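You operate a simulated robot arm through the tools that you are given. There is no shell and no other tool.

The job below is to be done with a simulated robot arm. You get a single attempt, and the scene is never put back.

JOB
Power the control box down and hang the red tag on its peg.
Fine: press HOLD, set speed 0 and HAND mode before the power goes off.

The check looks at the end state, three seconds after you hand in, the way a careful person would. Anything else that was tipped, shoved, dropped, spilled or broken makes it a failure.

ROBOT AND FRAMES
A 7-joint arm with a two-finger parallel gripper on a trunk, on a base that moves. Base frame: it is fixed to the floor where the robot stands at the start and does not move with it; the origin is under the middle of the robot, x ahead of it, y to its left, z up; the surface under the hand at the start is at about z = 13. Units: cm, degrees, N and s.
With the tool pointing down near the work surface it reaches from about 10 to 66 cm from the robot's upright axis, wherever it stands. Its first joint turns from -115.0 to 115.0 degrees. Places, roughly: hold button [70, 0, 70]; line display [70, -20, 70]; line mode switch [70, 20, 70]; mushroom button [70, -10, 70]; peg on the control box [70, 40, 60]; power switch [70, 50, 70]; speed dial [70, 30, 70]; zero button [70, -30, 60]. Payload 3.91 kg.
The tool frame sits at the grasp point between the pads (the TCP): z along the fingers, y along the line on which they close. The tips reach 3 cm beyond it. The gripper opens to 11 cm. The fingers are 2 cm wide and 1 cm thick; the gripper's body (4.8 by 11.2 cm) begins 5.5 cm behind the TCP.
Orientation is told as [roll, pitch, yaw] about the base's x, y, z axes, in that order, counted from this pose: with the fingers straight down and closing along the base's y, the tool's x points along the base's -x, its y along +y and its z along -z.

CONTROLS
- The arm moves only by the tool drive_tool. Its argument "targets" is text: rows parted by semicolons, each of 7 numbers parted by spaces: the shift along the tool's x, y, z in units of 30 mm (1.0 is 30 mm), then the turn, a rotation vector about the tool's x, y, z in units of 6 degrees (1.0 is 6 degrees), then the closure in counts, from 0 (fully open) to 255 (shut). In form: dx dy dz ax ay az hand; .... A call has 1 to 20 rows; each row shifts and turns the commanded pose from where the row before left it, along the tool's axes as they then stand. A call with a number of a shift or a turn outside -1 to 1 is refused whole. Each row takes 0.2 s and may step no farther than 5 cm and 8.6 degrees from the row before; otherwise, or with a gripper value out of range, the whole call is refused. Where a pose cannot be reached the arm comes as near as it can. A force on the tool above 90 N (or 10 N above the force at the start of the call, whichever is more), or a blocked arm, ends the call early, and 0.2 s more pass. The fingers move at their own pace (about 15.3 cm/s each) and stop on an object; they squeeze with about 32 N. The grip force told is the motor's: it shows also when the fingers shut on nothing. Time passes only in rows, and 0.2 s behind the last, so rows that do not move let the fingers close. It gives the time, the measured TCP pose, the force on the tool (base axes), the opening and the grip force at its end, in the units of the frame above (readings bear some noise), with the torque about the TCP (base axes, N m) and any sound that the robot's microphone picked up, and new pictures: "show" is both (left out), scene, wrist or none.
- Cameras (640 x 400 px; columns grow to the right, rows downward): "scene" is now at [22.54, 17.84, 118.53]; the picture's right is [-0.31, -0.95, 0.00], its down [-0.58, 0.19, -0.80] and it looks along [0.76, -0.24, -0.61] (base axes); focal length 255 px, centre (320, 200). "wrist" rides on the gripper at [7.2, 1.7, -10.3] in the tool frame; the picture's right is [-0.23, 0.97, 0.00], its down [-0.76, -0.18, -0.62] and it looks along [-0.61, -0.14, 0.78] (tool axes); focal length 222 px, centre (320, 200).
- lift_body(by): slides the trunk up (or, below 0, down) by that many cm; the arm and the scene camera ride with it, the base frame stays. It gives what a move gives, with no picture.
- steer(legs): drives the robot by 1 to 6 legs, each [ahead, left, turn to the left] in cm, cm and degrees, along the robot's own axes; the way and the turn of a leg run together, so that a leg with both is an arc; at most 150 cm and 180 degrees a leg. The arm and the cameras ride along, it lands a little off, and it stops where it bumps. It gives what a move gives, and a new picture of the scene camera.
- pan_tilt(pan, tilt): turns the head with the scene camera to pan (to the left, within 80 degrees either way) and tilt (down, from -29 to 69), counted from straight ahead of the robot. It gives what a move gives, and a new picture of the scene camera.
- point_at(camera, pixels): for up to 12 pixels [column, row] of the newest picture of that camera ("zoom" is the newest enlarged one), the place [x, y, z] in the base frame of the surface seen there, good to about 0.3 cm. It takes no simulated time.
- zoom(camera, box): a new picture of the part [left, top, right, bottom] of that camera's present view, enlarged. It takes no simulated time.
- hand_in(): hands the job in; it is judged then, once.

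Unless the task says otherwise, let go and move clear before handing in.

The tools are called after "Emit:" as a command line: name --argument value ..., lists and objects as JSON in quotes. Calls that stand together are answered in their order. drive_tool: Moves the arm, as the interface text tells. Its arguments: {"type":"object","properties":{"targets":{"type":"string"},"show":{"type":"string","enum":["both","scene","wrist","none"]}},"required":["targets"]} The other tools are called the same way: lift_body (by) moves the trunk up or down; steer (legs) drives the base; pan_tilt (pan, tilt) turns the head that bears the scene camera; point_at (camera, pixels) gives the place of the surface under pixels of a picture; zoom (camera, box) takes an enlarged picture of a part of a camera's view; hand_in () hands the job in.

At the start:

```text
time: 0.0
eef_pos: [47.93, 8.62, 102.3]
ee_rot: [0.1, 0.1, 0.0]
wrist_force: [-0.2, -0.5, -0.3]
torque: [0.0, -0.02, -0.01]
width: 10.98
grasp_force: 0.0
trunk travel left (down, up): [-52.5, 46.5]
robot x, y, heading: [0.07, 0.03, 0.1]
head pan, tilt (commanded): [-17.8, 37.3]
```

scene: 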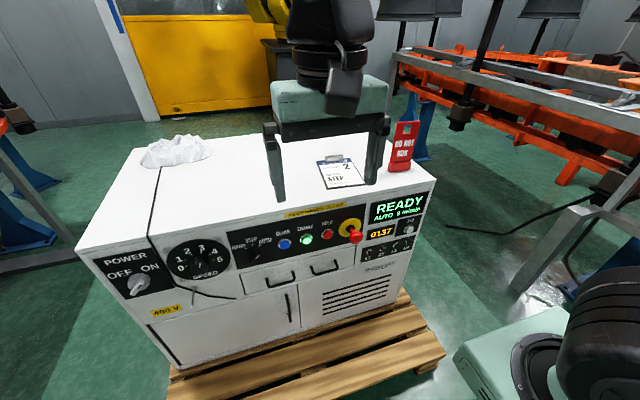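
wrist: 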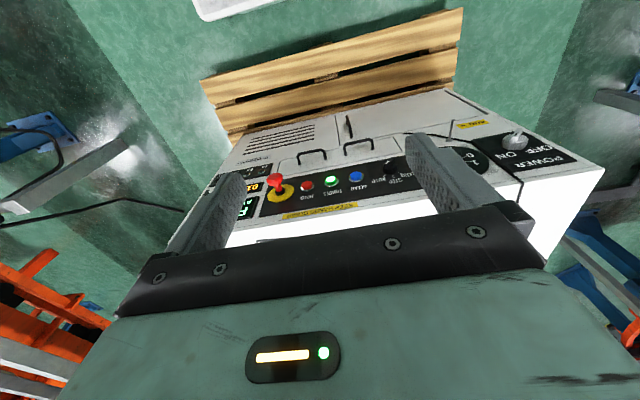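

The scene picture shows the control box front with POWER at (135,285), the speed dial at (197,258), the mode switch near (255,255), coloured buttons at (285,245)–(327,235), a mushroom at (352,233), and the red tag on top at (402,147). I'll zoom in to read the labels before moving anything.

Emit:
zoom --camera "scene" --box '[80, 200, 260, 312]'

Emit:
zoom --camera "scene" --box '[220, 190, 380, 290]'

Emit:
zoom --camera "scene" --box '[320, 110, 480, 210]'

Emit:
zoom --camera "scene" --box '[340, 180, 450, 280]'

```text
3.56 times, centred on (170, 256) of scene
```

zoom: 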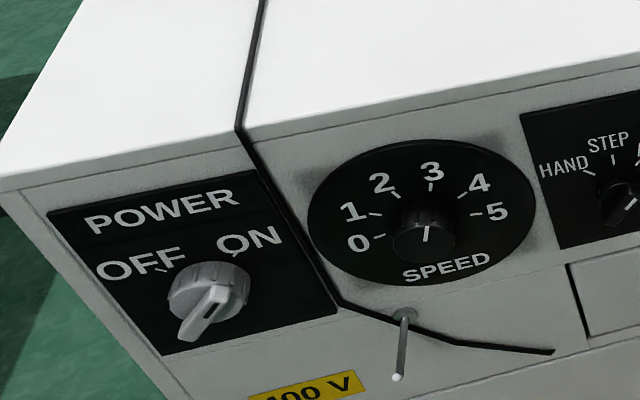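

```text
4.00 times, centred on (300, 240) of scene
```

zoom: 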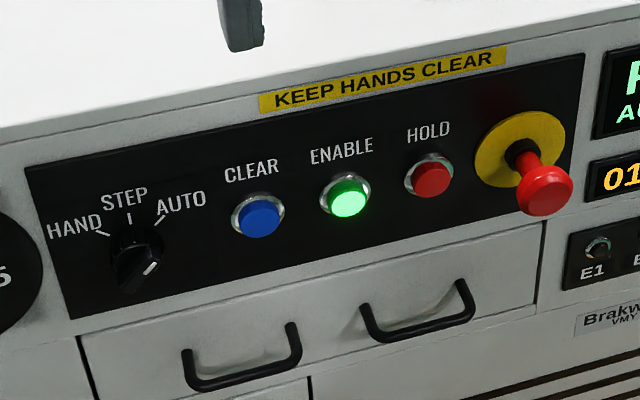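

```text
4.00 times, centred on (400, 160) of scene
```

zoom: 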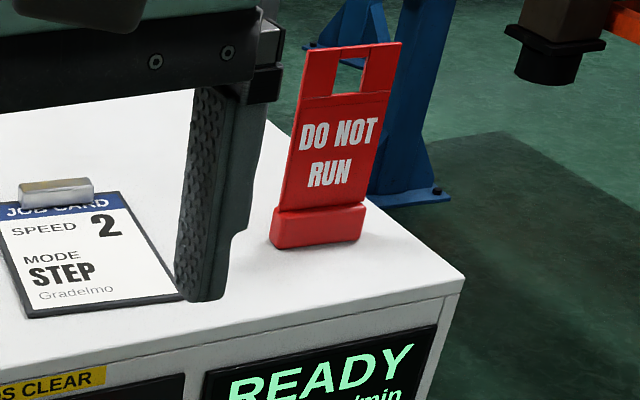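

```text
4.00 times, centred on (395, 230) of scene
```

zoom: 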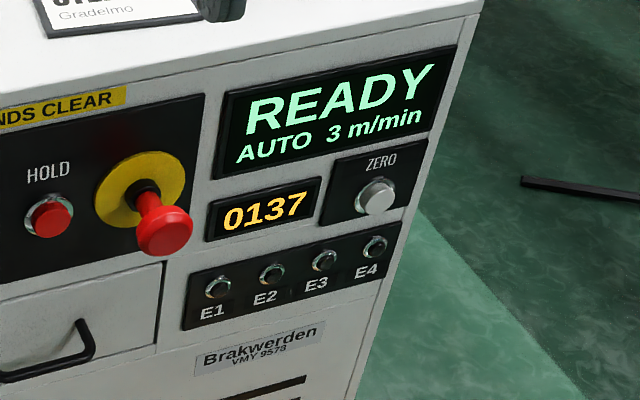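

The labels are clear: HOLD is the red button at about (327,234), mode is on AUTO, speed on 3, power on ON. The peg is the pin at (192,292) under the dial. I'll measure where all of these sit.

Emit:
point_at --camera "scene" --pixels '[[327, 235], [307, 239], [285, 244], [351, 236], [198, 265], [255, 256], [139, 285], [192, 290], [191, 304], [404, 141], [400, 169], [410, 226]]'

Emit:
point_at --camera "scene" --pixels '[[90, 255], [150, 233], [430, 182], [300, 215], [170, 352], [225, 285], [408, 126], [393, 169], [411, 165], [399, 160], [389, 165], [300, 275]]'

```text
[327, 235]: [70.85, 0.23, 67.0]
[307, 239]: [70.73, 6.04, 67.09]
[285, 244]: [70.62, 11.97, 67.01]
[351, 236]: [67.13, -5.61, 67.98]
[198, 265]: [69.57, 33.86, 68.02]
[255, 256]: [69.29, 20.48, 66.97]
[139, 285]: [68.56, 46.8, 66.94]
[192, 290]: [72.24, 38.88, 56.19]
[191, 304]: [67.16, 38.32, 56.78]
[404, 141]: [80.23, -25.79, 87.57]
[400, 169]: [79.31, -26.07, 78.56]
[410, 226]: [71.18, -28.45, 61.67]
```

```text
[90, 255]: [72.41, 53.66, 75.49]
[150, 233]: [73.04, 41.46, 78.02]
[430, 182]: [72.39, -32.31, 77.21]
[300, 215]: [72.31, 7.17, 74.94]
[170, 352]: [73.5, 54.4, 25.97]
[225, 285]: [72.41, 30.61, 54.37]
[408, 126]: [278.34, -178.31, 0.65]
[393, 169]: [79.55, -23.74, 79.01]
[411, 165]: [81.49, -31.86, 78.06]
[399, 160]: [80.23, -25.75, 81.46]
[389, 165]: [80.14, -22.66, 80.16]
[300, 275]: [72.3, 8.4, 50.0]
```

The panel face lies at about x = 72.4, facing −x, with HOLD at (y 0.2, z 67), dial at (y 33.9, z 68), mode (y 20.5, z 67), power (y 46.8, z 67) and peg (y 38.5, z 56.5). I'll measure the dial and switch label angles and the pallet's front edge.

Emit:
zoom --camera "scene" --box '[150, 225, 250, 287]'

Emit:
point_at --camera "scene" --pixels '[[445, 350], [340, 385], [510, 370], [560, 330], [600, 350], [175, 390], [420, 300], [410, 335]]'

```text
6.40 times, centred on (200, 256) of scene
```

zoom: 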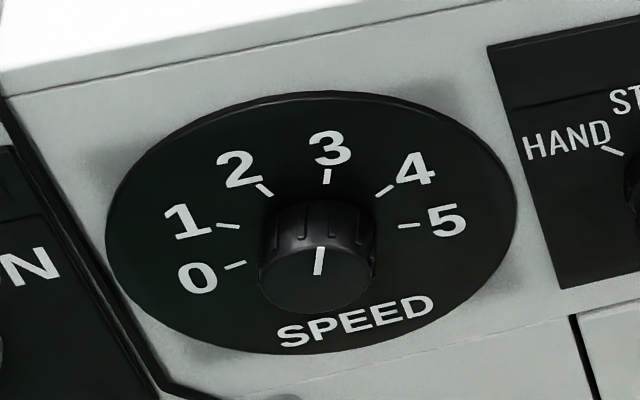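

```text
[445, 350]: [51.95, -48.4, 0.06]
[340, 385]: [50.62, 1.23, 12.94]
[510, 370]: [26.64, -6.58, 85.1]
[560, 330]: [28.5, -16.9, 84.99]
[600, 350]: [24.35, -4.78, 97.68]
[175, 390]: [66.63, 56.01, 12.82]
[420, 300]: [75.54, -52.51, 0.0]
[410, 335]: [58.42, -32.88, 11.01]
```

The dial pointer at zoom (319,262) points to 3, and the pallet's front edge is at about x = 50. I'll measure the dial's ticks and knob on this zoomed picture.

Emit:
point_at --camera "zoom" --pixels '[[235, 265], [228, 225], [262, 189], [327, 176], [385, 190], [408, 226], [318, 275], [320, 250], [317, 300], [108, 240], [516, 200], [310, 95]]'

Emit:
zoom --camera "scene" --box '[225, 220, 289, 260]'

```text
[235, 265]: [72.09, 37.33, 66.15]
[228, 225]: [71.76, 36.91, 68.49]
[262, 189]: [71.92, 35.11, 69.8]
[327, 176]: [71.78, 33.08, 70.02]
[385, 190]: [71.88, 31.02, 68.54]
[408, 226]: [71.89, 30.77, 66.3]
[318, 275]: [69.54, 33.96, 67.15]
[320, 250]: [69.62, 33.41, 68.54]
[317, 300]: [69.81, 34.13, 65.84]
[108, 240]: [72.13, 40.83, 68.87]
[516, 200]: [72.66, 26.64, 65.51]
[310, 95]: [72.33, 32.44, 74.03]
```

```text
10.00 times, centred on (257, 240) of scene
```

zoom: 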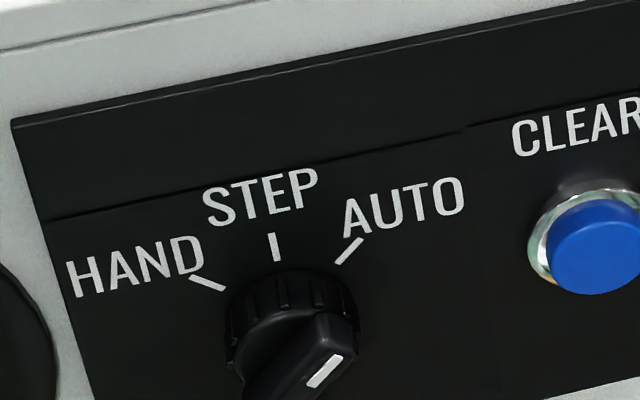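

The dial centre is about (y 33.8, z 67.1) with steps of roughly 40°, so 3 to 0 is about 120° counter-clockwise. Now I'll look closely at the mode and power knobs.

Emit:
zoom --camera "scene" --box '[223, 230, 287, 270]'

Emit:
point_at --camera "zoom" --pixels '[[226, 182], [294, 145], [366, 152], [345, 270], [315, 250], [285, 320], [270, 290], [340, 230], [325, 200], [250, 230], [375, 240], [300, 290]]'

Emit:
zoom --camera "scene" --box '[100, 255, 180, 305]'

```text
10.00 times, centred on (255, 250) of scene
```

zoom: 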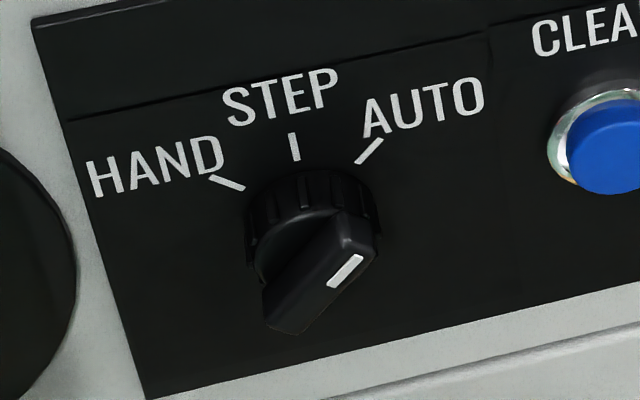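

```text
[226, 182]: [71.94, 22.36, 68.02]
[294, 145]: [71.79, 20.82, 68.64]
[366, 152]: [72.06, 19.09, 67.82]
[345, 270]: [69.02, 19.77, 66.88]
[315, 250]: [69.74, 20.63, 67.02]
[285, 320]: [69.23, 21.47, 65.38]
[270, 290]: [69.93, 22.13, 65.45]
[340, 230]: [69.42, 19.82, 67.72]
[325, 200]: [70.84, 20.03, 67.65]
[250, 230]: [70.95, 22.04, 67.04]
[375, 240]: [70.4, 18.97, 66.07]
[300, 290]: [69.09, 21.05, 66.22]
```

```text
8.00 times, centred on (140, 280) of scene
```

zoom: 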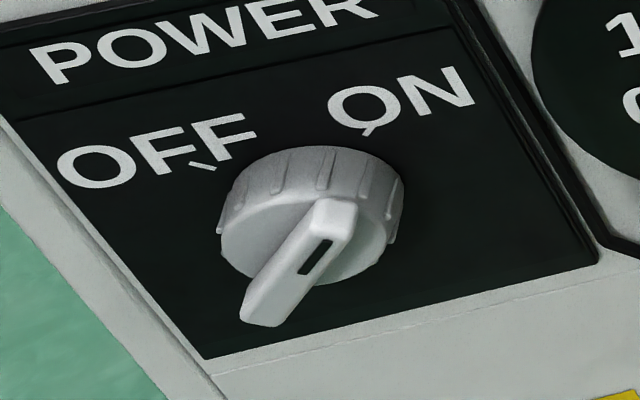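

Mode knob ridge points to AUTO, about 45–50° clockwise of STEP, with HAND about the same on the other side. Now the power knob points from the latest zoom.

Emit:
point_at --camera "zoom" --pixels '[[205, 166], [372, 128], [322, 255], [305, 270], [262, 315], [340, 210], [300, 230], [225, 230], [398, 200], [320, 150], [250, 290], [355, 270]]'

Emit:
zoom --camera "scene" --box '[165, 275, 229, 315]'

```text
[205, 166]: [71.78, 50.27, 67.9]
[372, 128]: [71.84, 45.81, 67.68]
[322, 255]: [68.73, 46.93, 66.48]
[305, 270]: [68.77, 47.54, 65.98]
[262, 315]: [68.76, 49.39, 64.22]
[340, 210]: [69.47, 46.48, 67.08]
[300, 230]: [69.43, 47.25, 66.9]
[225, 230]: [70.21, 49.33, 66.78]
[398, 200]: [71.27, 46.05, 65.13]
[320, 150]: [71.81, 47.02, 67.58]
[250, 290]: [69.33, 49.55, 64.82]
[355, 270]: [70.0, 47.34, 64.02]
```

```text
10.00 times, centred on (197, 295) of scene
```

zoom: 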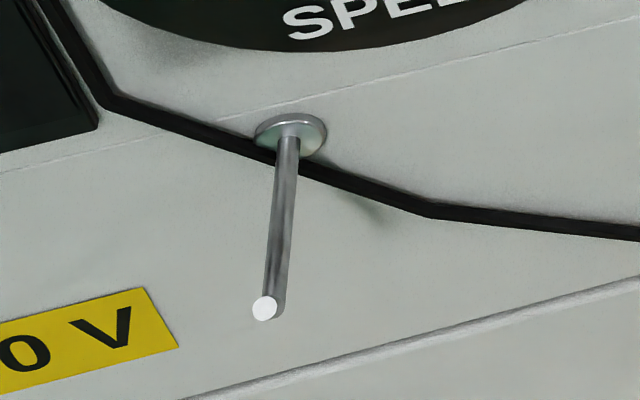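

Power knob centre is about (y 48.0, z 65.7) with its ridge at −45° (ON), OFF at +45°; the peg is a straight pin pointing out toward me. I'll measure the peg and the tag, then tilt the tool to point at the panel (+x) with fingers shut.

Emit:
point_at --camera "zoom" --pixels '[[290, 122], [288, 145], [285, 180], [277, 230], [272, 280], [266, 308]]'

Emit:
drive_tool --targets "0 0 0 0 -1 0 255; 0 0 0 0 -1 0 255; 0 0 0 0 -1 0 255; 0 0 0 0 -1 0 255; 0 0 0 0 -1 0 255; 0 0 0 0 -1 0 255; 0 0 0 0 -1 0 255; 0 0 0 0 -1 0 255; 0 0 0 0 -1 0 255; 0 0 0 0 -1 0 255; 0 0 0 0 -1 0 255; 0 0 0 0 -1 0 255; 0 0 0 0 -1 0 255; 0 0 0 0 -1 0 255; 0 0 0 0 -1 0 255" --show "both"

```text
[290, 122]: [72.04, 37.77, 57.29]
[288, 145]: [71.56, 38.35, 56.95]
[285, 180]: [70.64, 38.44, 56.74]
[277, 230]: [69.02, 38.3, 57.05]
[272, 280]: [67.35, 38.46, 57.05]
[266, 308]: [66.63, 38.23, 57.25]
```

```text
time: 3.2
eef_pos: [49.55, 13.43, 104.9]
ee_rot: [146.5, -89.9, -146.4]
wrist_force: [-0.8, -0.5, 0.0]
torque: [-0.03, 0.01, 0.01]
width: 0.0
grasp_force: 32.3
out of reach, approached as far as the arm can: row 11, 12, 13, 14, 15
trunk travel left (down, up): [-52.5, 46.5]
robot x, y, heading: [-0.33, 0.12, 0.0]
head pan, tilt (commanded): [-17.8, 37.3]
```

scene: 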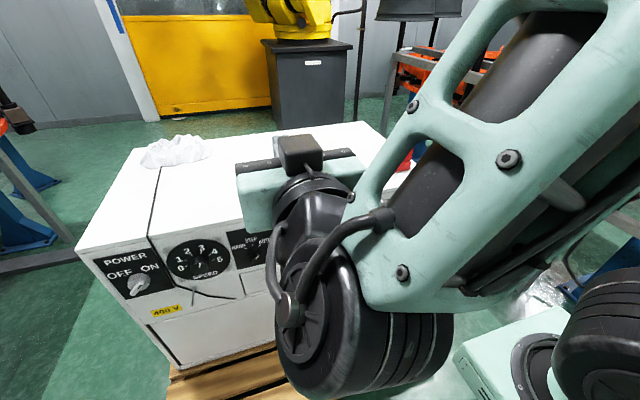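
wrist: 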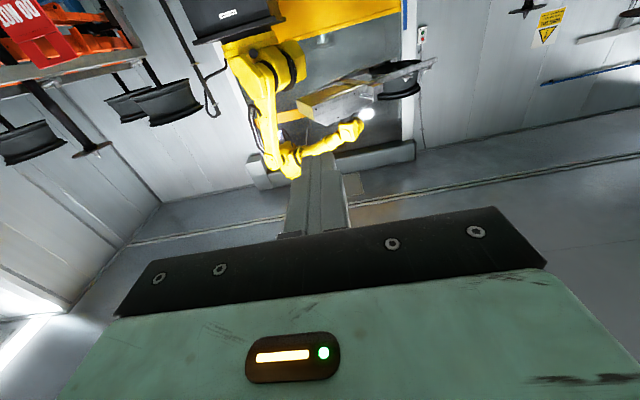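

The tool now points forward along +x at [49.6, 13.4, 104.9], well clear of the box front at x 72.4. I'll lower the trunk so the hand comes to panel height.

Emit:
lift_body --by -33

Emit:
pan_tilt --pan 0 --tilt 25

```text
time: 6.5
eef_pos: [49.52, 13.49, 71.91]
ee_rot: [10.6, -90.0, -10.7]
wrist_force: [0.4, 0.0, -0.9]
torque: [0.0, -0.01, -0.03]
width: 0.0
grasp_force: 32.1
trunk travel left (down, up): [-19.5, 79.5]
robot x, y, heading: [0.21, 0.28, 0.0]
head pan, tilt (commanded): [-17.8, 37.3]
```

```text
time: 7.3
eef_pos: [49.65, 13.53, 72.08]
ee_rot: [12.5, -90.0, -12.6]
wrist_force: [-0.3, 0.1, -0.2]
torque: [0.01, 0.0, -0.03]
width: 0.0
grasp_force: 31.9
trunk travel left (down, up): [-19.5, 79.5]
robot x, y, heading: [-0.07, -0.07, -0.1]
head pan, tilt (commanded): [0.0, 25.0]
```

scene: 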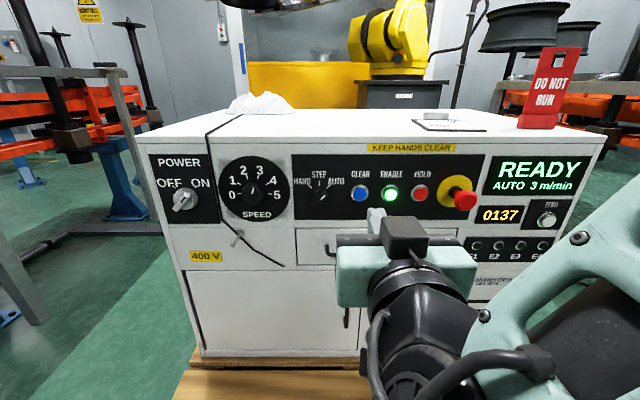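

From the lowered head I have a nearly frontal view: HOLD at (420,193), mushroom at (460,193), mode at (320,193), dial at (255,190), power at (184,198), peg at (237,240). I'll zoom in on the panel and re-measure.

Emit:
zoom --camera "scene" --box '[140, 140, 300, 240]'

Emit:
zoom --camera "scene" --box '[290, 140, 450, 240]'

Emit:
point_at --camera "scene" --pixels '[[420, 193], [390, 193], [360, 193], [463, 199], [255, 192], [320, 192], [184, 199], [237, 241], [420, 186], [420, 200], [413, 193], [427, 193]]'

```text
4.00 times, centred on (220, 190) of scene
```

zoom: 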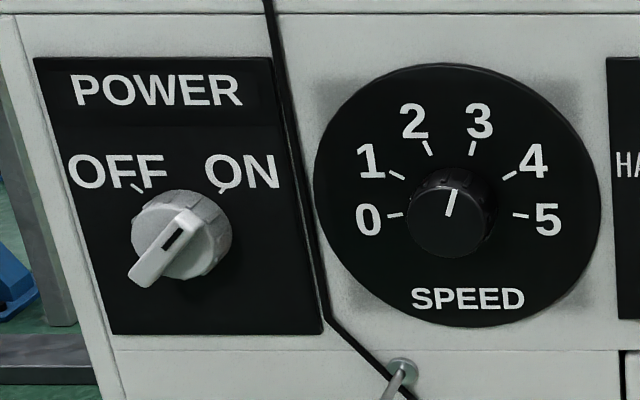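

```text
4.00 times, centred on (370, 190) of scene
```

zoom: 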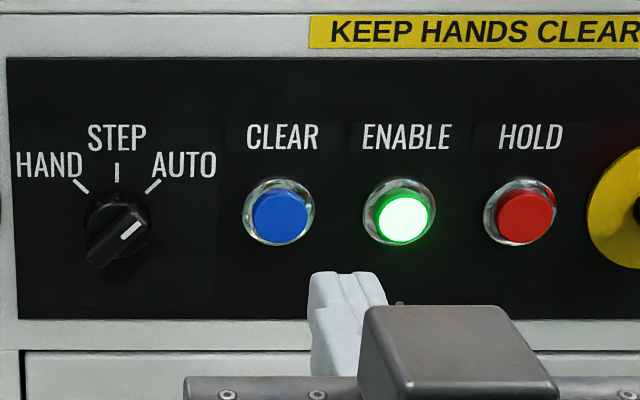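

```text
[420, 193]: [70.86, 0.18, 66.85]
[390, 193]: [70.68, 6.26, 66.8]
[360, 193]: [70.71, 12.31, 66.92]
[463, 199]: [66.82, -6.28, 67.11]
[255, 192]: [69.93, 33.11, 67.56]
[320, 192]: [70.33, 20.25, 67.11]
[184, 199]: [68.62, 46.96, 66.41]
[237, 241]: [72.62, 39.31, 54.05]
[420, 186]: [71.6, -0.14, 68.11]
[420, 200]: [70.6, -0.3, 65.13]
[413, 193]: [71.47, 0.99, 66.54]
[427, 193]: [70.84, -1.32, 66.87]
```

HOLD's face is at about (70.8, 0, 66.8), with ENABLE at y 6.3 and the mushroom at y −6.3 either side. I'll move the closed fingers sideways and down to line up with HOLD, staying well back at x ≈ 50.

Emit:
drive_tool --targets "0.347 -0.907 0 0 0 0 255; 0.347 -0.907 0 0 0 0 255; 0.347 -0.907 0 0 0 0 255; 0.347 -0.907 0 0 0 0 255; 0.347 -0.907 0 0 0 0 255; 0 0 0 0 0 0 255" --show "scene"

```text
time: 8.7
eef_pos: [54.34, 11.61, 71.56]
ee_rot: [19.9, -89.8, -20.0]
wrist_force: [0.5, 0.0, -0.7]
torque: [-0.02, 0.03, 0.04]
width: 0.02
grasp_force: 32.2
out of reach, approached as far as the arm can: row 1, 2, 3, 4, 5
trunk travel left (down, up): [-19.5, 79.5]
robot x, y, heading: [0.05, 0.21, 0.1]
head pan, tilt (commanded): [0.0, 25.0]
```

scene: 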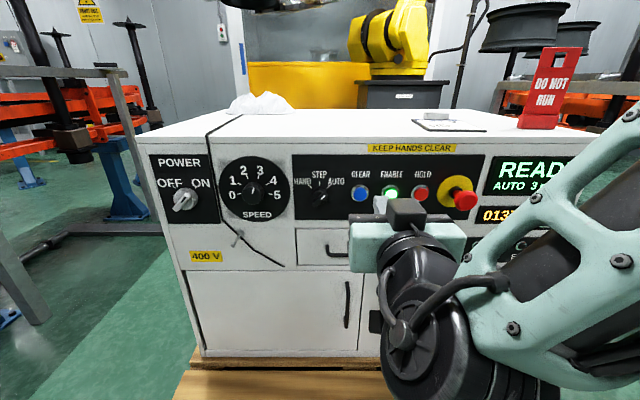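

The hand only got to (54.3, 11.6, 71.6), since the arm is folded too tightly this close in. Going forward a bit should unfold it, so I'll step ahead with the tips still far from the panel (tips ≤ 64) and check the pose.

Emit:
drive_tool --targets "0 0 0.5 0 0 0 255; 0 0 0.5 0 0 0 255; 0 0 0.5 0 0 0 255; 0 0 0 0 0 0 255" --show "none"

```text
time: 9.7
eef_pos: [58.74, 11.7, 71.62]
ee_rot: [3.1, -89.9, -3.2]
wrist_force: [-0.1, 0.8, 0.5]
torque: [-0.02, 0.03, 0.0]
width: 0.0
grasp_force: 31.8
trunk travel left (down, up): [-19.5, 79.5]
robot x, y, heading: [0.05, 0.37, 0.3]
head pan, tilt (commanded): [0.0, 25.0]
```

Forward worked cleanly: commands start from where the arm actually is, now (58.7, 11.7, 71.6). I'll now move sideways and down toward HOLD's line.

Emit:
drive_tool --targets "0.32 -0.78 0 0 0 0 255; 0.32 -0.78 0 0 0 0 255; 0.32 -0.78 0 0 0 0 255; 0.32 -0.78 0 0 0 0 255; 0.32 -0.78 0 0 0 0 255; 0 0 0 0 0 0 255" --show "scene"

```text
time: 11.1
eef_pos: [63.81, 5.15, 68.92]
ee_rot: [9.0, -90.1, -8.9]
wrist_force: [0.2, 0.2, 0.7]
torque: [-0.01, 0.02, 0.01]
width: 0.0
grasp_force: 31.5
out of reach, approached as far as the arm can: row 2, 3, 4, 5
trunk travel left (down, up): [-19.5, 79.5]
robot x, y, heading: [-0.07, -0.08, 0.2]
head pan, tilt (commanded): [0.0, 25.0]
```

scene: 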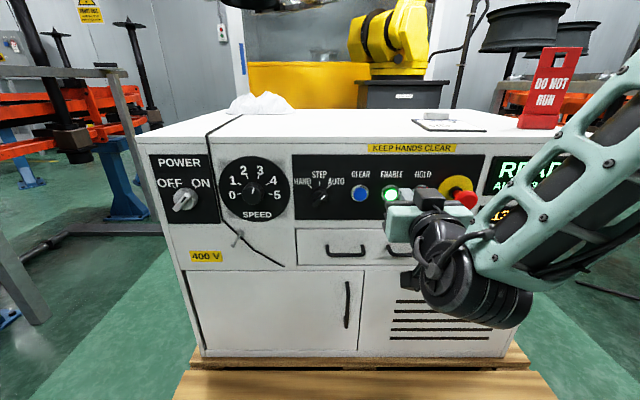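

The limit pushes the hand forward (tips now near x 66.8), so the robot stands too close for this orientation. I'll back the base up 12 cm for more room.

Emit:
steer --legs '[[-12, 0, 0]]'

```text
time: 12.3
eef_pos: [51.67, 5.15, 68.77]
ee_rot: [10.1, -90.0, -10.2]
wrist_force: [0.8, 1.3, -1.0]
torque: [0.01, -0.01, 0.0]
width: 0.0
grasp_force: 31.5
trunk travel left (down, up): [-19.5, 79.5]
robot x, y, heading: [-12.12, 0.15, -0.2]
head pan, tilt (commanded): [0.0, 25.0]
```

scene: 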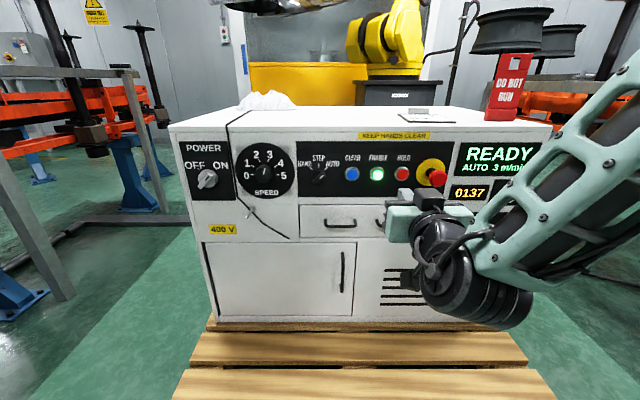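

The base is now at x ≈ −12 and the hand at (51.7, 5.2, 68.8). I'll move forward to x ≈ 60 while centring on y ≈ 0, z ≈ 66.8.

Emit:
drive_tool --targets "0 0 0.9 0 0 0 255; 0 0 0.9 0 0 0 255; 0.33 -0.85 0.45 0 0 0 255; 0.33 -0.85 0.45 0 0 0 255; 0 0 0 0 0 0 255" --show "both"

```text
time: 13.5
eef_pos: [59.87, -0.2, 67.0]
ee_rot: [1.9, -90.0, -2.1]
wrist_force: [0.0, -0.1, -1.1]
torque: [0.0, -0.02, -0.02]
width: 0.0
grasp_force: 32.1
trunk travel left (down, up): [-19.5, 79.5]
robot x, y, heading: [-12.04, -0.14, -0.2]
head pan, tilt (commanded): [0.0, 25.0]
```

scene: 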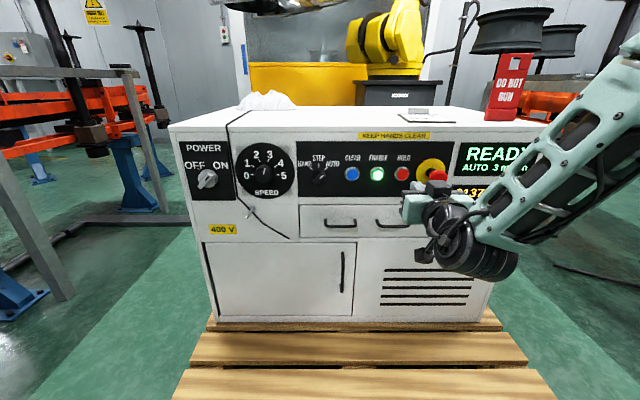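
wrist: 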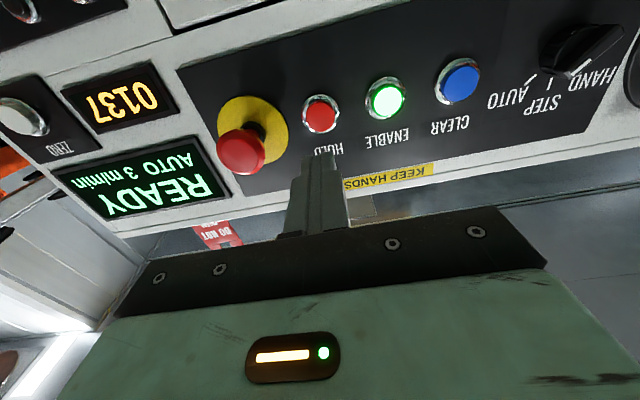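

In the upside-down wrist picture HOLD is at (320,113), the finger tips at (320,160). I'll check HOLD's position through the wrist camera as a cross-check.

Emit:
point_at --camera "wrist" --pixels '[[318, 116], [305, 113], [334, 113], [320, 100], [240, 152], [320, 160], [385, 99]]'

Emit:
zoom --camera "scene" --box '[360, 140, 470, 210]'

```text
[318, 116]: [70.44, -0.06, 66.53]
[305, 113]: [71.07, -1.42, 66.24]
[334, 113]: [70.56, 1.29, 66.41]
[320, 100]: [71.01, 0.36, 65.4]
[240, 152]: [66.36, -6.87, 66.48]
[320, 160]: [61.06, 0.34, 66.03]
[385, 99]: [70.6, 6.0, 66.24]
```

```text
5.71 times, centred on (415, 175) of scene
```

zoom: 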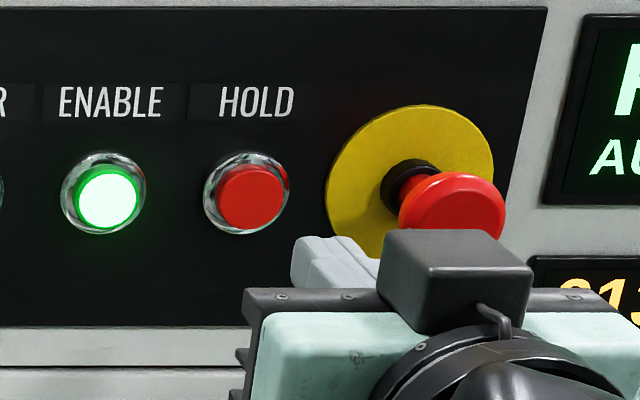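

HOLD sits at about (70.5, 0, 66.6) and the tips at x ≈ 62.9, y −0.2, z 67.0. I'll come forward to just short of the button, trimming down 0.3 cm.

Emit:
drive_tool --targets "0.1 0.05 0.8 0 0 0 255; 0 0 0.8 0 0 0 255; 0 0 0.7 0 0 0 255; 0 0 0 0 0 0 255" --show "both"

```text
time: 14.5
eef_pos: [66.69, 0.09, 66.78]
ee_rot: [21.7, -90.0, -21.9]
wrist_force: [0.2, 0.4, 0.6]
torque: [-0.05, 0.03, 0.02]
width: 0.0
grasp_force: 32.6
trunk travel left (down, up): [-19.5, 79.5]
robot x, y, heading: [-12.07, 0.11, -0.2]
head pan, tilt (commanded): [0.0, 25.0]
```

scene: 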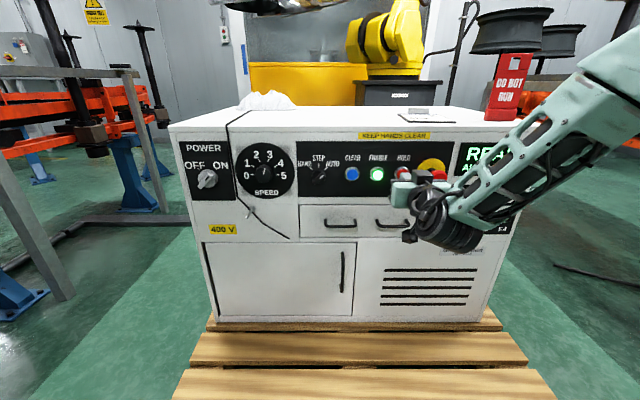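
wrist: 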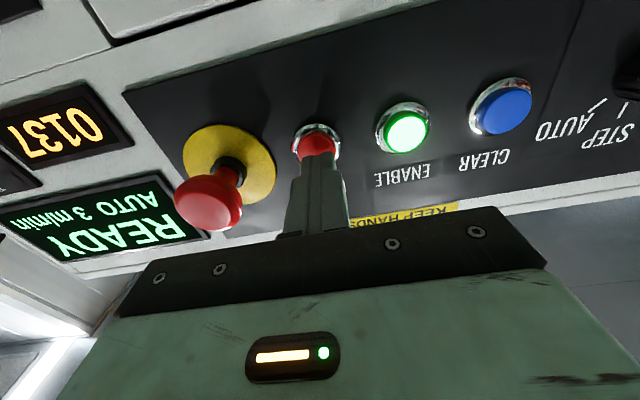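

The tips are squarely in front of HOLD (wrist picture (317,145)), about 0.8 cm short, and the mushroom is clear to the side. I'll press in small steps.

Emit:
drive_tool --targets "0 0 0.1 0 0 0 255; 0 0 0.1 0 0 0 255; 0 0 0.1 0 0 0 255; 0 0 0.1 0 0 0 255; 0 0 0.07 0 0 0 255" --show "both"

```text
time: 15.7
eef_pos: [68.07, 0.1, 66.6]
ee_rot: [-18.0, -89.9, 18.0]
wrist_force: [-2.8, 0.5, 1.5]
torque: [0.02, -0.02, 0.02]
width: 0.0
grasp_force: 32.2
trunk travel left (down, up): [-19.5, 79.5]
robot x, y, heading: [-11.89, 0.16, -0.3]
head pan, tilt (commanded): [0.0, 25.0]
heard: click
```

scene: 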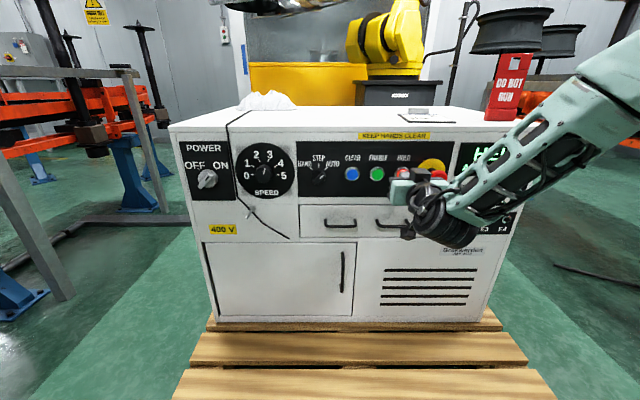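
wrist: 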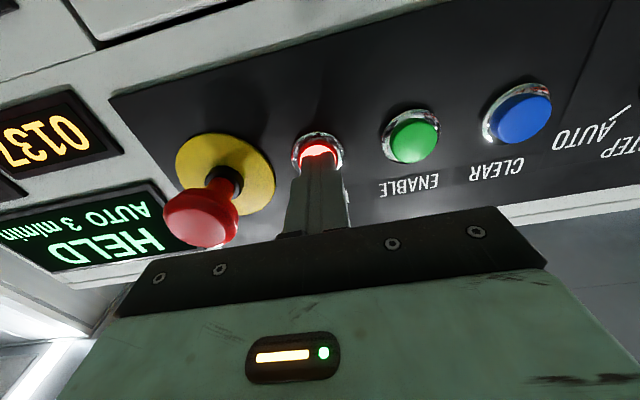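

A click, the wrist picture's display now reads HELD, and HOLD is lit with ENABLE dark. I'll back straight off, and check what stands on the left before I drive the base that way.

Emit:
drive_tool --targets "0 0 -0.5 0 0 0 255; 0 0 -0.9 0 0 0 255; 0 0 -0.9 0 0 0 255; 0 0 -0.9 0 0 0 255; 0 0 -0.5 0 0 0 255" --show "both"

Emit:
point_at --camera "scene" --pixels '[[60, 290], [20, 300], [130, 190], [30, 200], [185, 215], [10, 250], [100, 300], [30, 380]]'

```text
time: 16.9
eef_pos: [56.9, 0.01, 66.59]
ee_rot: [-146.3, -89.9, 146.0]
wrist_force: [-0.6, 0.6, -0.3]
torque: [0.02, 0.01, -0.01]
width: 0.01
grasp_force: 31.9
trunk travel left (down, up): [-19.5, 79.5]
robot x, y, heading: [-12.4, -0.05, -0.1]
head pan, tilt (commanded): [0.0, 25.0]
```

scene: 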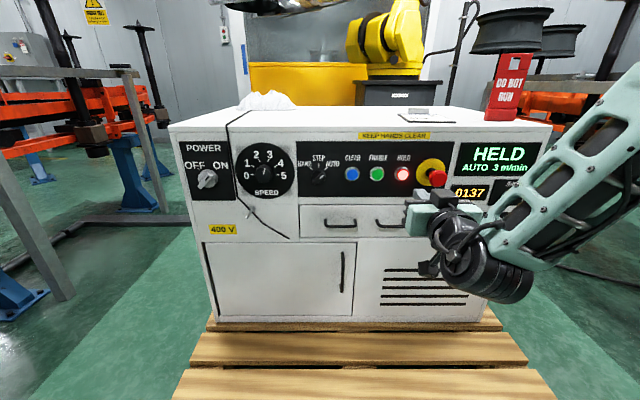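
wrist: 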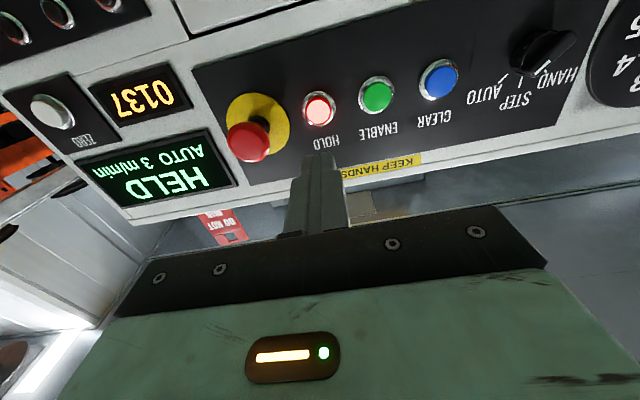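

```text
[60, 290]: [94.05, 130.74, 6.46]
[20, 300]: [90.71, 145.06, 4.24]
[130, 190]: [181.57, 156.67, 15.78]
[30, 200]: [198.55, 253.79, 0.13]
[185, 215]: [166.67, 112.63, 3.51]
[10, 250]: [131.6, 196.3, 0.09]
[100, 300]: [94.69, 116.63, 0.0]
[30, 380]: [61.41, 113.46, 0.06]
```

HOLD stays lit and the display keeps HELD; the floor to the left is clear to beyond y ≈ 110. I'll drive the base 34 cm left so the hand faces the speed dial.

Emit:
steer --legs '[[0, 34, 0]]'

```text
time: 19.1
eef_pos: [57.21, 33.41, 66.62]
ee_rot: [6.5, -90.0, -7.5]
wrist_force: [0.8, 0.7, -1.3]
torque: [-0.05, -0.01, 0.0]
width: 0.0
grasp_force: 31.9
trunk travel left (down, up): [-19.5, 79.5]
robot x, y, heading: [-11.84, 34.06, -0.7]
head pan, tilt (commanded): [0.0, 25.0]
```

scene: 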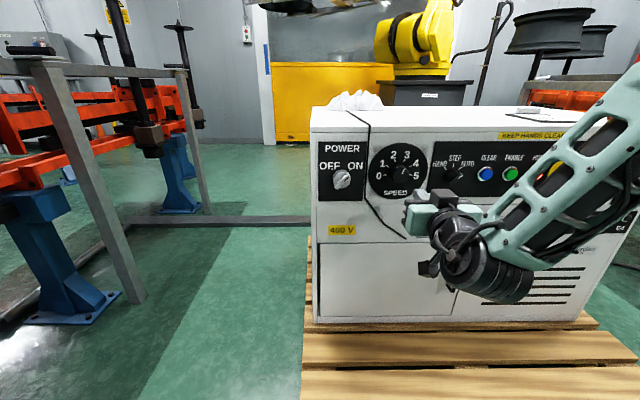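

The base moved as asked (robot y ≈ 34) and the hand is at (57.2, 33.4, 66.6) in front of the dial. I'll twist the tool +66° in advance and open to about 7 cm, so the counter-clockwise turn has room.

Emit:
drive_tool --targets "0 0 0 -0.17 0 0 90; 0 0 0 0 0 1 90; 0 0 0 0 0 1 90; 0 0 0 0 0 1 90; 0 0 0 0 0 1 90; 0 0 0 0 0 1 90; 0 0 0 0 0 1 90; 0 0 0 0 0 1 90; 0 0 0 0 0 1 90; 0 0 0 0 0 1 90; 0 0 0 0 0 1 90; 0 0 0 0 0 1 90; 0 0 0 0 0 0 90" --show "both"

```text
time: 21.9
eef_pos: [57.14, 33.32, 66.63]
ee_rot: [89.6, -24.0, -89.8]
wrist_force: [-0.3, 0.5, -0.4]
torque: [0.0, -0.01, 0.01]
width: 7.12
grasp_force: 0.1
trunk travel left (down, up): [-19.5, 79.5]
robot x, y, heading: [-11.65, 33.99, -0.8]
head pan, tilt (commanded): [0.0, 25.0]
```

scene: 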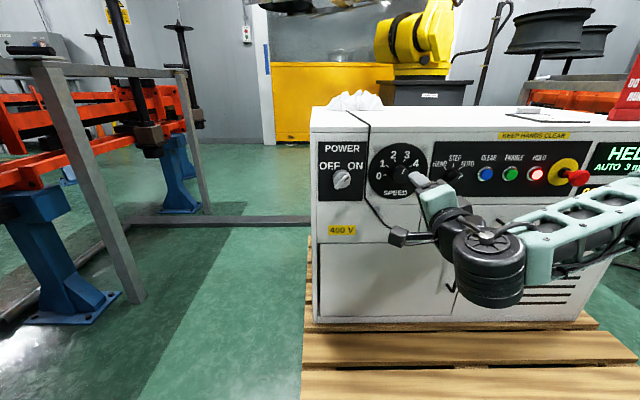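
wrist: 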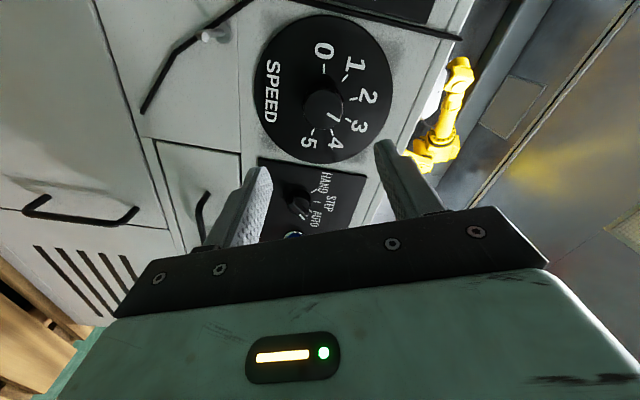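

The +66° twist was reachable. The wrist picture shows the dial knob at about (323,107); I'll measure it and the surroundings from here.

Emit:
zoom --camera "wrist" --box '[240, 0, 416, 110]'

Emit:
point_at --camera "wrist" --pixels '[[323, 107], [255, 90], [390, 90], [320, 18], [322, 162], [318, 95], [336, 105]]'

Emit:
zoom --camera "scene" --box '[300, 130, 460, 230]'

```text
3.64 times, centred on (328, 55) of wrist
```

zoom: 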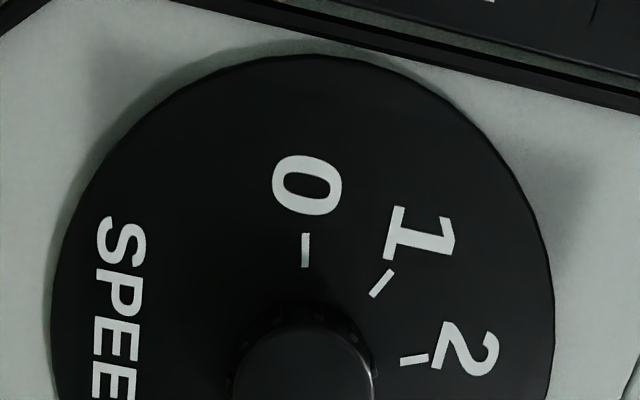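

```text
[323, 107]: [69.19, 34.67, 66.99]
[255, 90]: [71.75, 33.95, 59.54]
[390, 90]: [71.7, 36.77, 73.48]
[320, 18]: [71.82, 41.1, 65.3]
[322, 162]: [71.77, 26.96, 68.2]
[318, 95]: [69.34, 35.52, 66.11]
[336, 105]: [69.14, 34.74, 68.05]
```

```text
4.00 times, centred on (380, 180) of scene
```

zoom: 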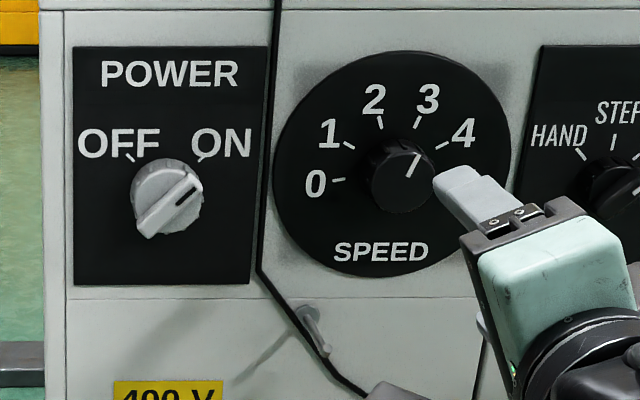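

From both views the dial centre is about (y 33.95, z 66.85). I'll centre on it and come forward so the tips stop at about x 69.5, straddling the knob's front.

Emit:
drive_tool --targets "0.162 0.152 0 0 0 0 90; 0 0 1 0 0 0 90; 0 0 1 0 0 0 90; 0 0 1 0 0 0 90; 0 0 0 0 0 0 90" --show "both"

```text
time: 23.1
eef_pos: [65.81, 34.26, 68.17]
ee_rot: [89.4, -24.2, -89.9]
wrist_force: [-0.9, -0.1, 0.2]
torque: [-0.01, -0.01, -0.03]
width: 7.13
grasp_force: 0.0
out of reach, approached as far as the arm can: row 3, 4
trunk travel left (down, up): [-19.5, 79.5]
robot x, y, heading: [-12.08, 34.38, -0.8]
head pan, tilt (commanded): [0.0, 25.0]
```

scene: 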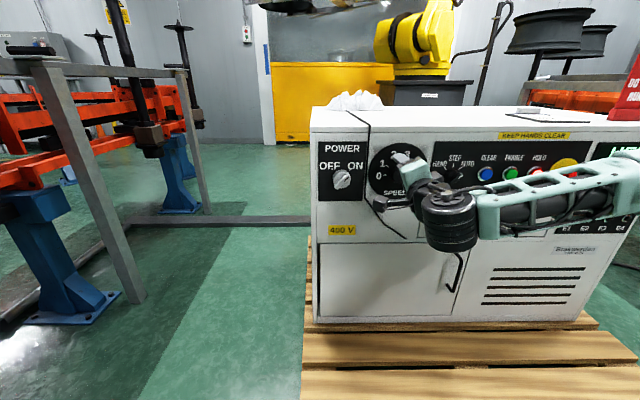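
wrist: 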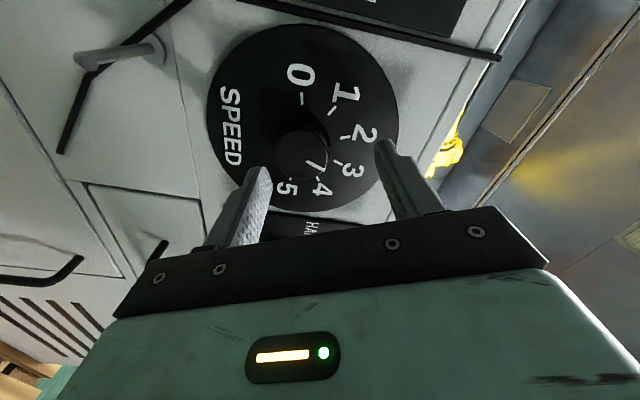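

The arm hits its reach limit at x 65.8 and drifted up to z 68.2, so the base is a little too far for this twist. I'll back the hand off, then move the base 6 cm closer.

Emit:
drive_tool --targets "0 0 -0.9 0 0 0 90; 0 0 -0.9 0 0 0 90; 0 0 -0.9 0 0 0 90; 0 0 -0.9 0 0 0 90; 0 0 0 0 0 0 90" --show "none"

Emit:
steer --legs '[[6, 0, 0.8]]'

```text
time: 24.3
eef_pos: [55.33, 34.2, 68.06]
ee_rot: [89.8, -23.9, -90.0]
wrist_force: [-0.1, -0.7, -0.7]
torque: [0.01, 0.02, -0.01]
width: 7.15
grasp_force: 0.0
trunk travel left (down, up): [-19.5, 79.5]
robot x, y, heading: [-11.52, 33.88, -0.7]
head pan, tilt (commanded): [0.0, 25.0]
```

```text
time: 25.3
eef_pos: [61.41, 35.19, 68.11]
ee_rot: [90.0, -23.9, -89.0]
wrist_force: [-0.3, 1.1, -0.5]
torque: [0.01, -0.02, -0.01]
width: 7.15
grasp_force: 0.1
trunk travel left (down, up): [-19.5, 79.5]
robot x, y, heading: [-6.0, 34.25, 0.3]
head pan, tilt (commanded): [0.0, 25.0]
```

scene: 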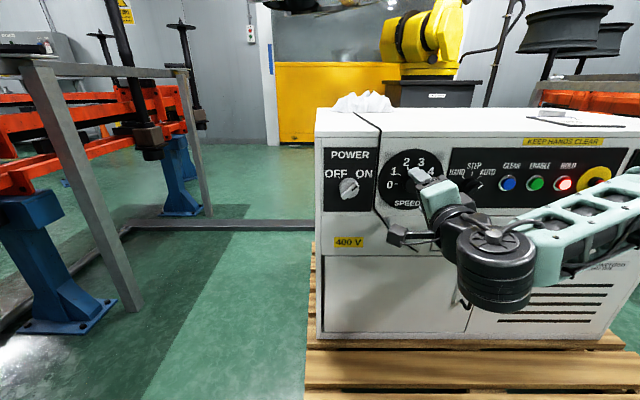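

Base now at x ≈ −6 and hand at (61.4, 35.2, 68.1). I'll re-centre on the dial axis and come forward to x ≈ 65.5, then check the reach.

Emit:
drive_tool --targets "-0.207 -0.552 0 0.068 -0.152 0 90; 0 0 0.7 0 0 0 90; 0 0 0.7 0 0 0 90; 0 0 0 0 0 0 90" --show "both"

```text
time: 26.3
eef_pos: [65.83, 33.95, 66.98]
ee_rot: [89.5, -24.1, -89.8]
wrist_force: [-0.3, 1.2, 0.5]
torque: [0.01, -0.01, 0.0]
width: 7.1
grasp_force: 0.1
out of reach, approached as far as the arm can: row 1
trunk travel left (down, up): [-19.5, 79.5]
robot x, y, heading: [-5.94, 33.97, 0.1]
head pan, tilt (commanded): [0.0, 25.0]
```

scene: 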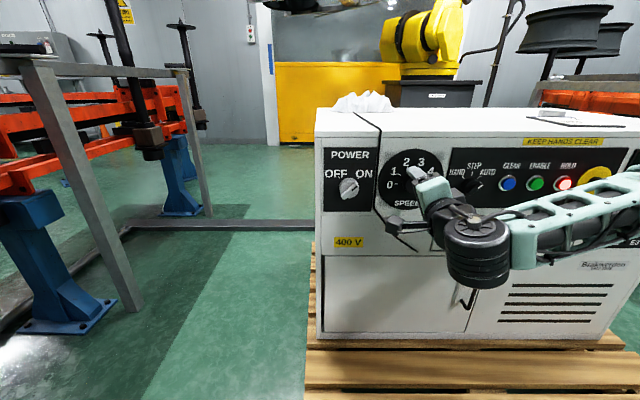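
wrist: 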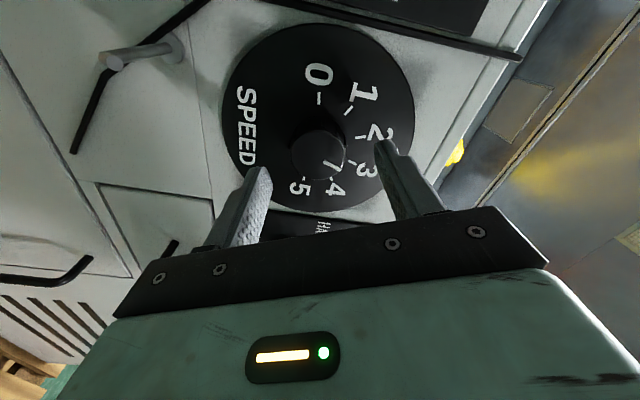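

The knob in the wrist picture at (322,150) lies centrally between the fingertips at (262,170) and (383,142). I'll go forward 2.3 cm so the pads straddle the knob's side, then check force before closing.

Emit:
drive_tool --targets "0 0 0.4 0 0 0 90; 0 0 0.37 0 0 0 90; 0 0 0 0 0 0 90" --show "both"

```text
time: 27.1
eef_pos: [67.98, 34.25, 67.58]
ee_rot: [89.5, -24.1, -90.0]
wrist_force: [-0.1, 1.4, -0.3]
torque: [0.0, -0.01, 0.02]
width: 7.11
grasp_force: 0.1
out of reach, approached as far as the arm can: row 1
trunk travel left (down, up): [-19.5, 79.5]
robot x, y, heading: [-5.53, 34.11, -0.3]
head pan, tilt (commanded): [0.0, 25.0]
```

scene: 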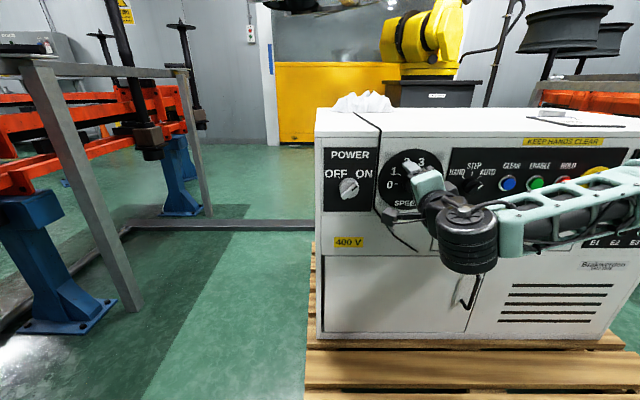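
wrist: 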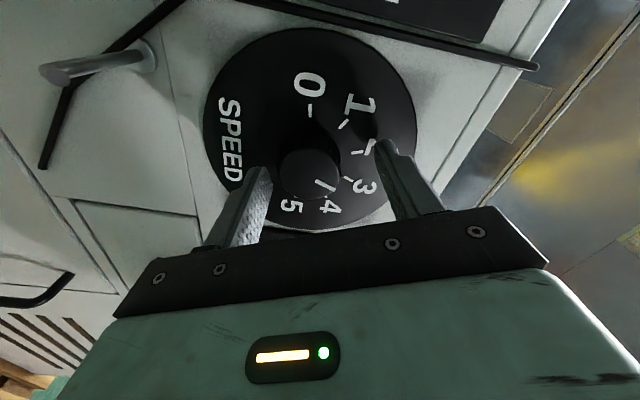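

Row 1 again met a limit and the hand ended up 0.6 cm high; the limit always pushes it upward, so a lower trunk should help. I'll back off, lower the trunk 7 cm, and come back up to the dial's height.

Emit:
drive_tool --targets "0 0 -0.9 0 0 0 90; 0 0 -0.9 0 0 0 90; 0 0 -0.5 0 0 0 90; 0 0 0 0 0 0 90" --show "none"

Emit:
lift_body --by -7

```text
time: 28.1
eef_pos: [61.63, 34.34, 67.29]
ee_rot: [89.9, -24.1, -90.0]
wrist_force: [0.0, 0.5, 0.3]
torque: [-0.01, 0.01, 0.0]
width: 7.12
grasp_force: 0.1
out of reach, approached as far as the arm can: row 3
trunk travel left (down, up): [-19.5, 79.5]
robot x, y, heading: [-5.68, 34.38, 0.0]
head pan, tilt (commanded): [0.0, 25.0]
```

```text
time: 29.2
eef_pos: [61.5, 34.43, 60.33]
ee_rot: [89.9, -24.0, -90.1]
wrist_force: [-0.1, -0.2, -0.3]
torque: [-0.01, -0.02, 0.02]
width: 7.14
grasp_force: 0.0
trunk travel left (down, up): [-12.5, 86.5]
robot x, y, heading: [-5.78, 33.99, 0.1]
head pan, tilt (commanded): [0.0, 25.0]
```

The trunk is lower and the hand is at (61.5, 34.4, 60.3). I'll raise it 6.5 cm back onto the dial axis.

Emit:
drive_tool --targets "-0.342 0.644 0 0 0 0 90; -0.342 0.644 0 0 0 0 90; -0.342 0.644 0 0 0 0 90; 0 0 0 0 0 0 90" --show "none"

Emit:
drive_tool --targets "0 0 0.7 0 0 0 90; 0 0 0.7 0 0 0 90; 0 0 0 0 0 0 90" --show "wrist"

```text
time: 30.2
eef_pos: [61.47, 34.09, 66.99]
ee_rot: [90.0, -23.9, -89.9]
wrist_force: [0.5, -0.4, 0.8]
torque: [0.0, -0.02, -0.02]
width: 7.13
grasp_force: 0.0
trunk travel left (down, up): [-12.5, 86.5]
robot x, y, heading: [-6.1, 34.04, 0.0]
head pan, tilt (commanded): [0.0, 25.0]
```

```text
time: 31.0
eef_pos: [65.84, 33.7, 67.05]
ee_rot: [89.9, -23.9, -90.1]
wrist_force: [-0.3, 1.0, -0.1]
torque: [0.04, -0.01, -0.01]
width: 7.14
grasp_force: 0.0
trunk travel left (down, up): [-12.5, 86.5]
robot x, y, heading: [-5.61, 34.02, 0.1]
head pan, tilt (commanded): [0.0, 25.0]
```

wrist: 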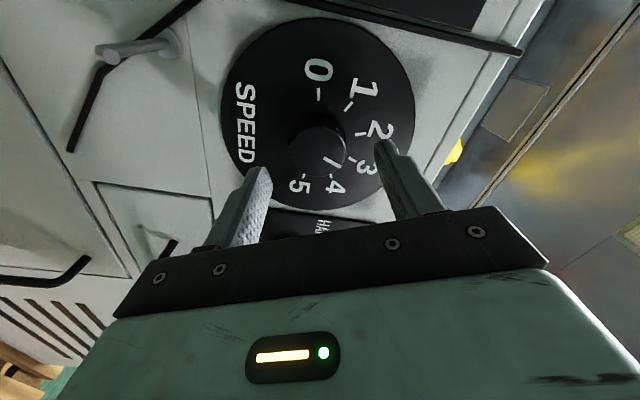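

No limit this time: the hand is on axis at (65.8, 33.8, 67.0) with the knob at (320,150) between the fingertips. Forward 2.3 cm to straddle it.

Emit:
drive_tool --targets "0 0 0.4 0 0 0 90; 0 0 0.37 0 0 0 90; 0 0 0 0 0 0 90" --show "wrist"

```text
time: 31.8
eef_pos: [67.95, 33.89, 66.87]
ee_rot: [89.9, -24.0, -90.1]
wrist_force: [0.7, 0.3, 0.0]
torque: [-0.01, 0.01, 0.0]
width: 7.11
grasp_force: 0.1
trunk travel left (down, up): [-12.5, 86.5]
robot x, y, heading: [-5.83, 34.02, 0.2]
head pan, tilt (commanded): [0.0, 25.0]
```

wrist: 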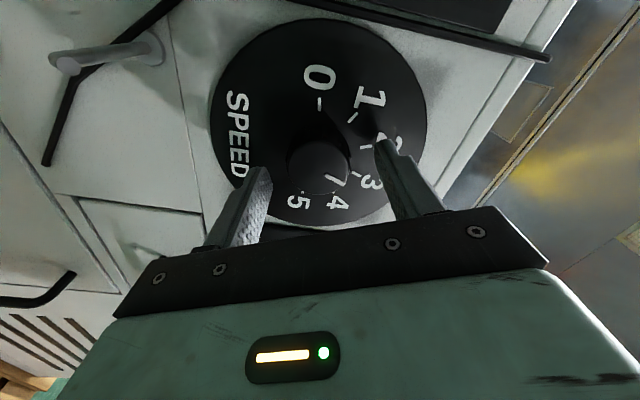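

The pads overlap the knob by about 1.7 cm with no contact force. I'll close the fingers on it.

Emit:
drive_tool --targets "0 0 0.05 0 0 0 140; 0 0 0 0 0 0 255; 0 0 0 0 0 0 255; 0 0 0 0 0 0 255" --show "wrist"

```text
time: 32.8
eef_pos: [68.01, 33.88, 66.98]
ee_rot: [90.0, -24.1, -90.0]
wrist_force: [-1.8, -1.1, 1.2]
torque: [0.01, -0.09, -0.11]
width: 4.03
grasp_force: 44.8
trunk travel left (down, up): [-12.5, 86.5]
robot x, y, heading: [-5.81, 34.36, 0.4]
head pan, tilt (commanded): [0.0, 25.0]
```

wrist: 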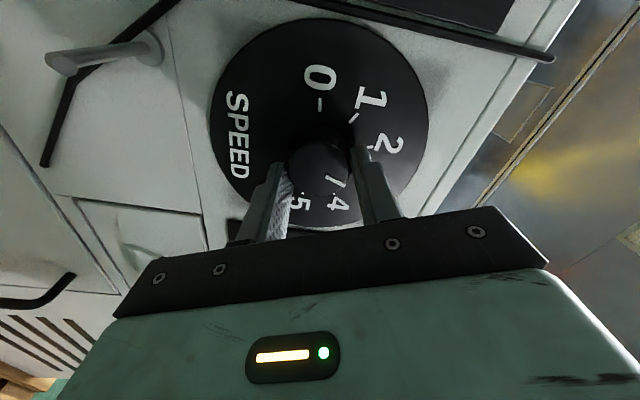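

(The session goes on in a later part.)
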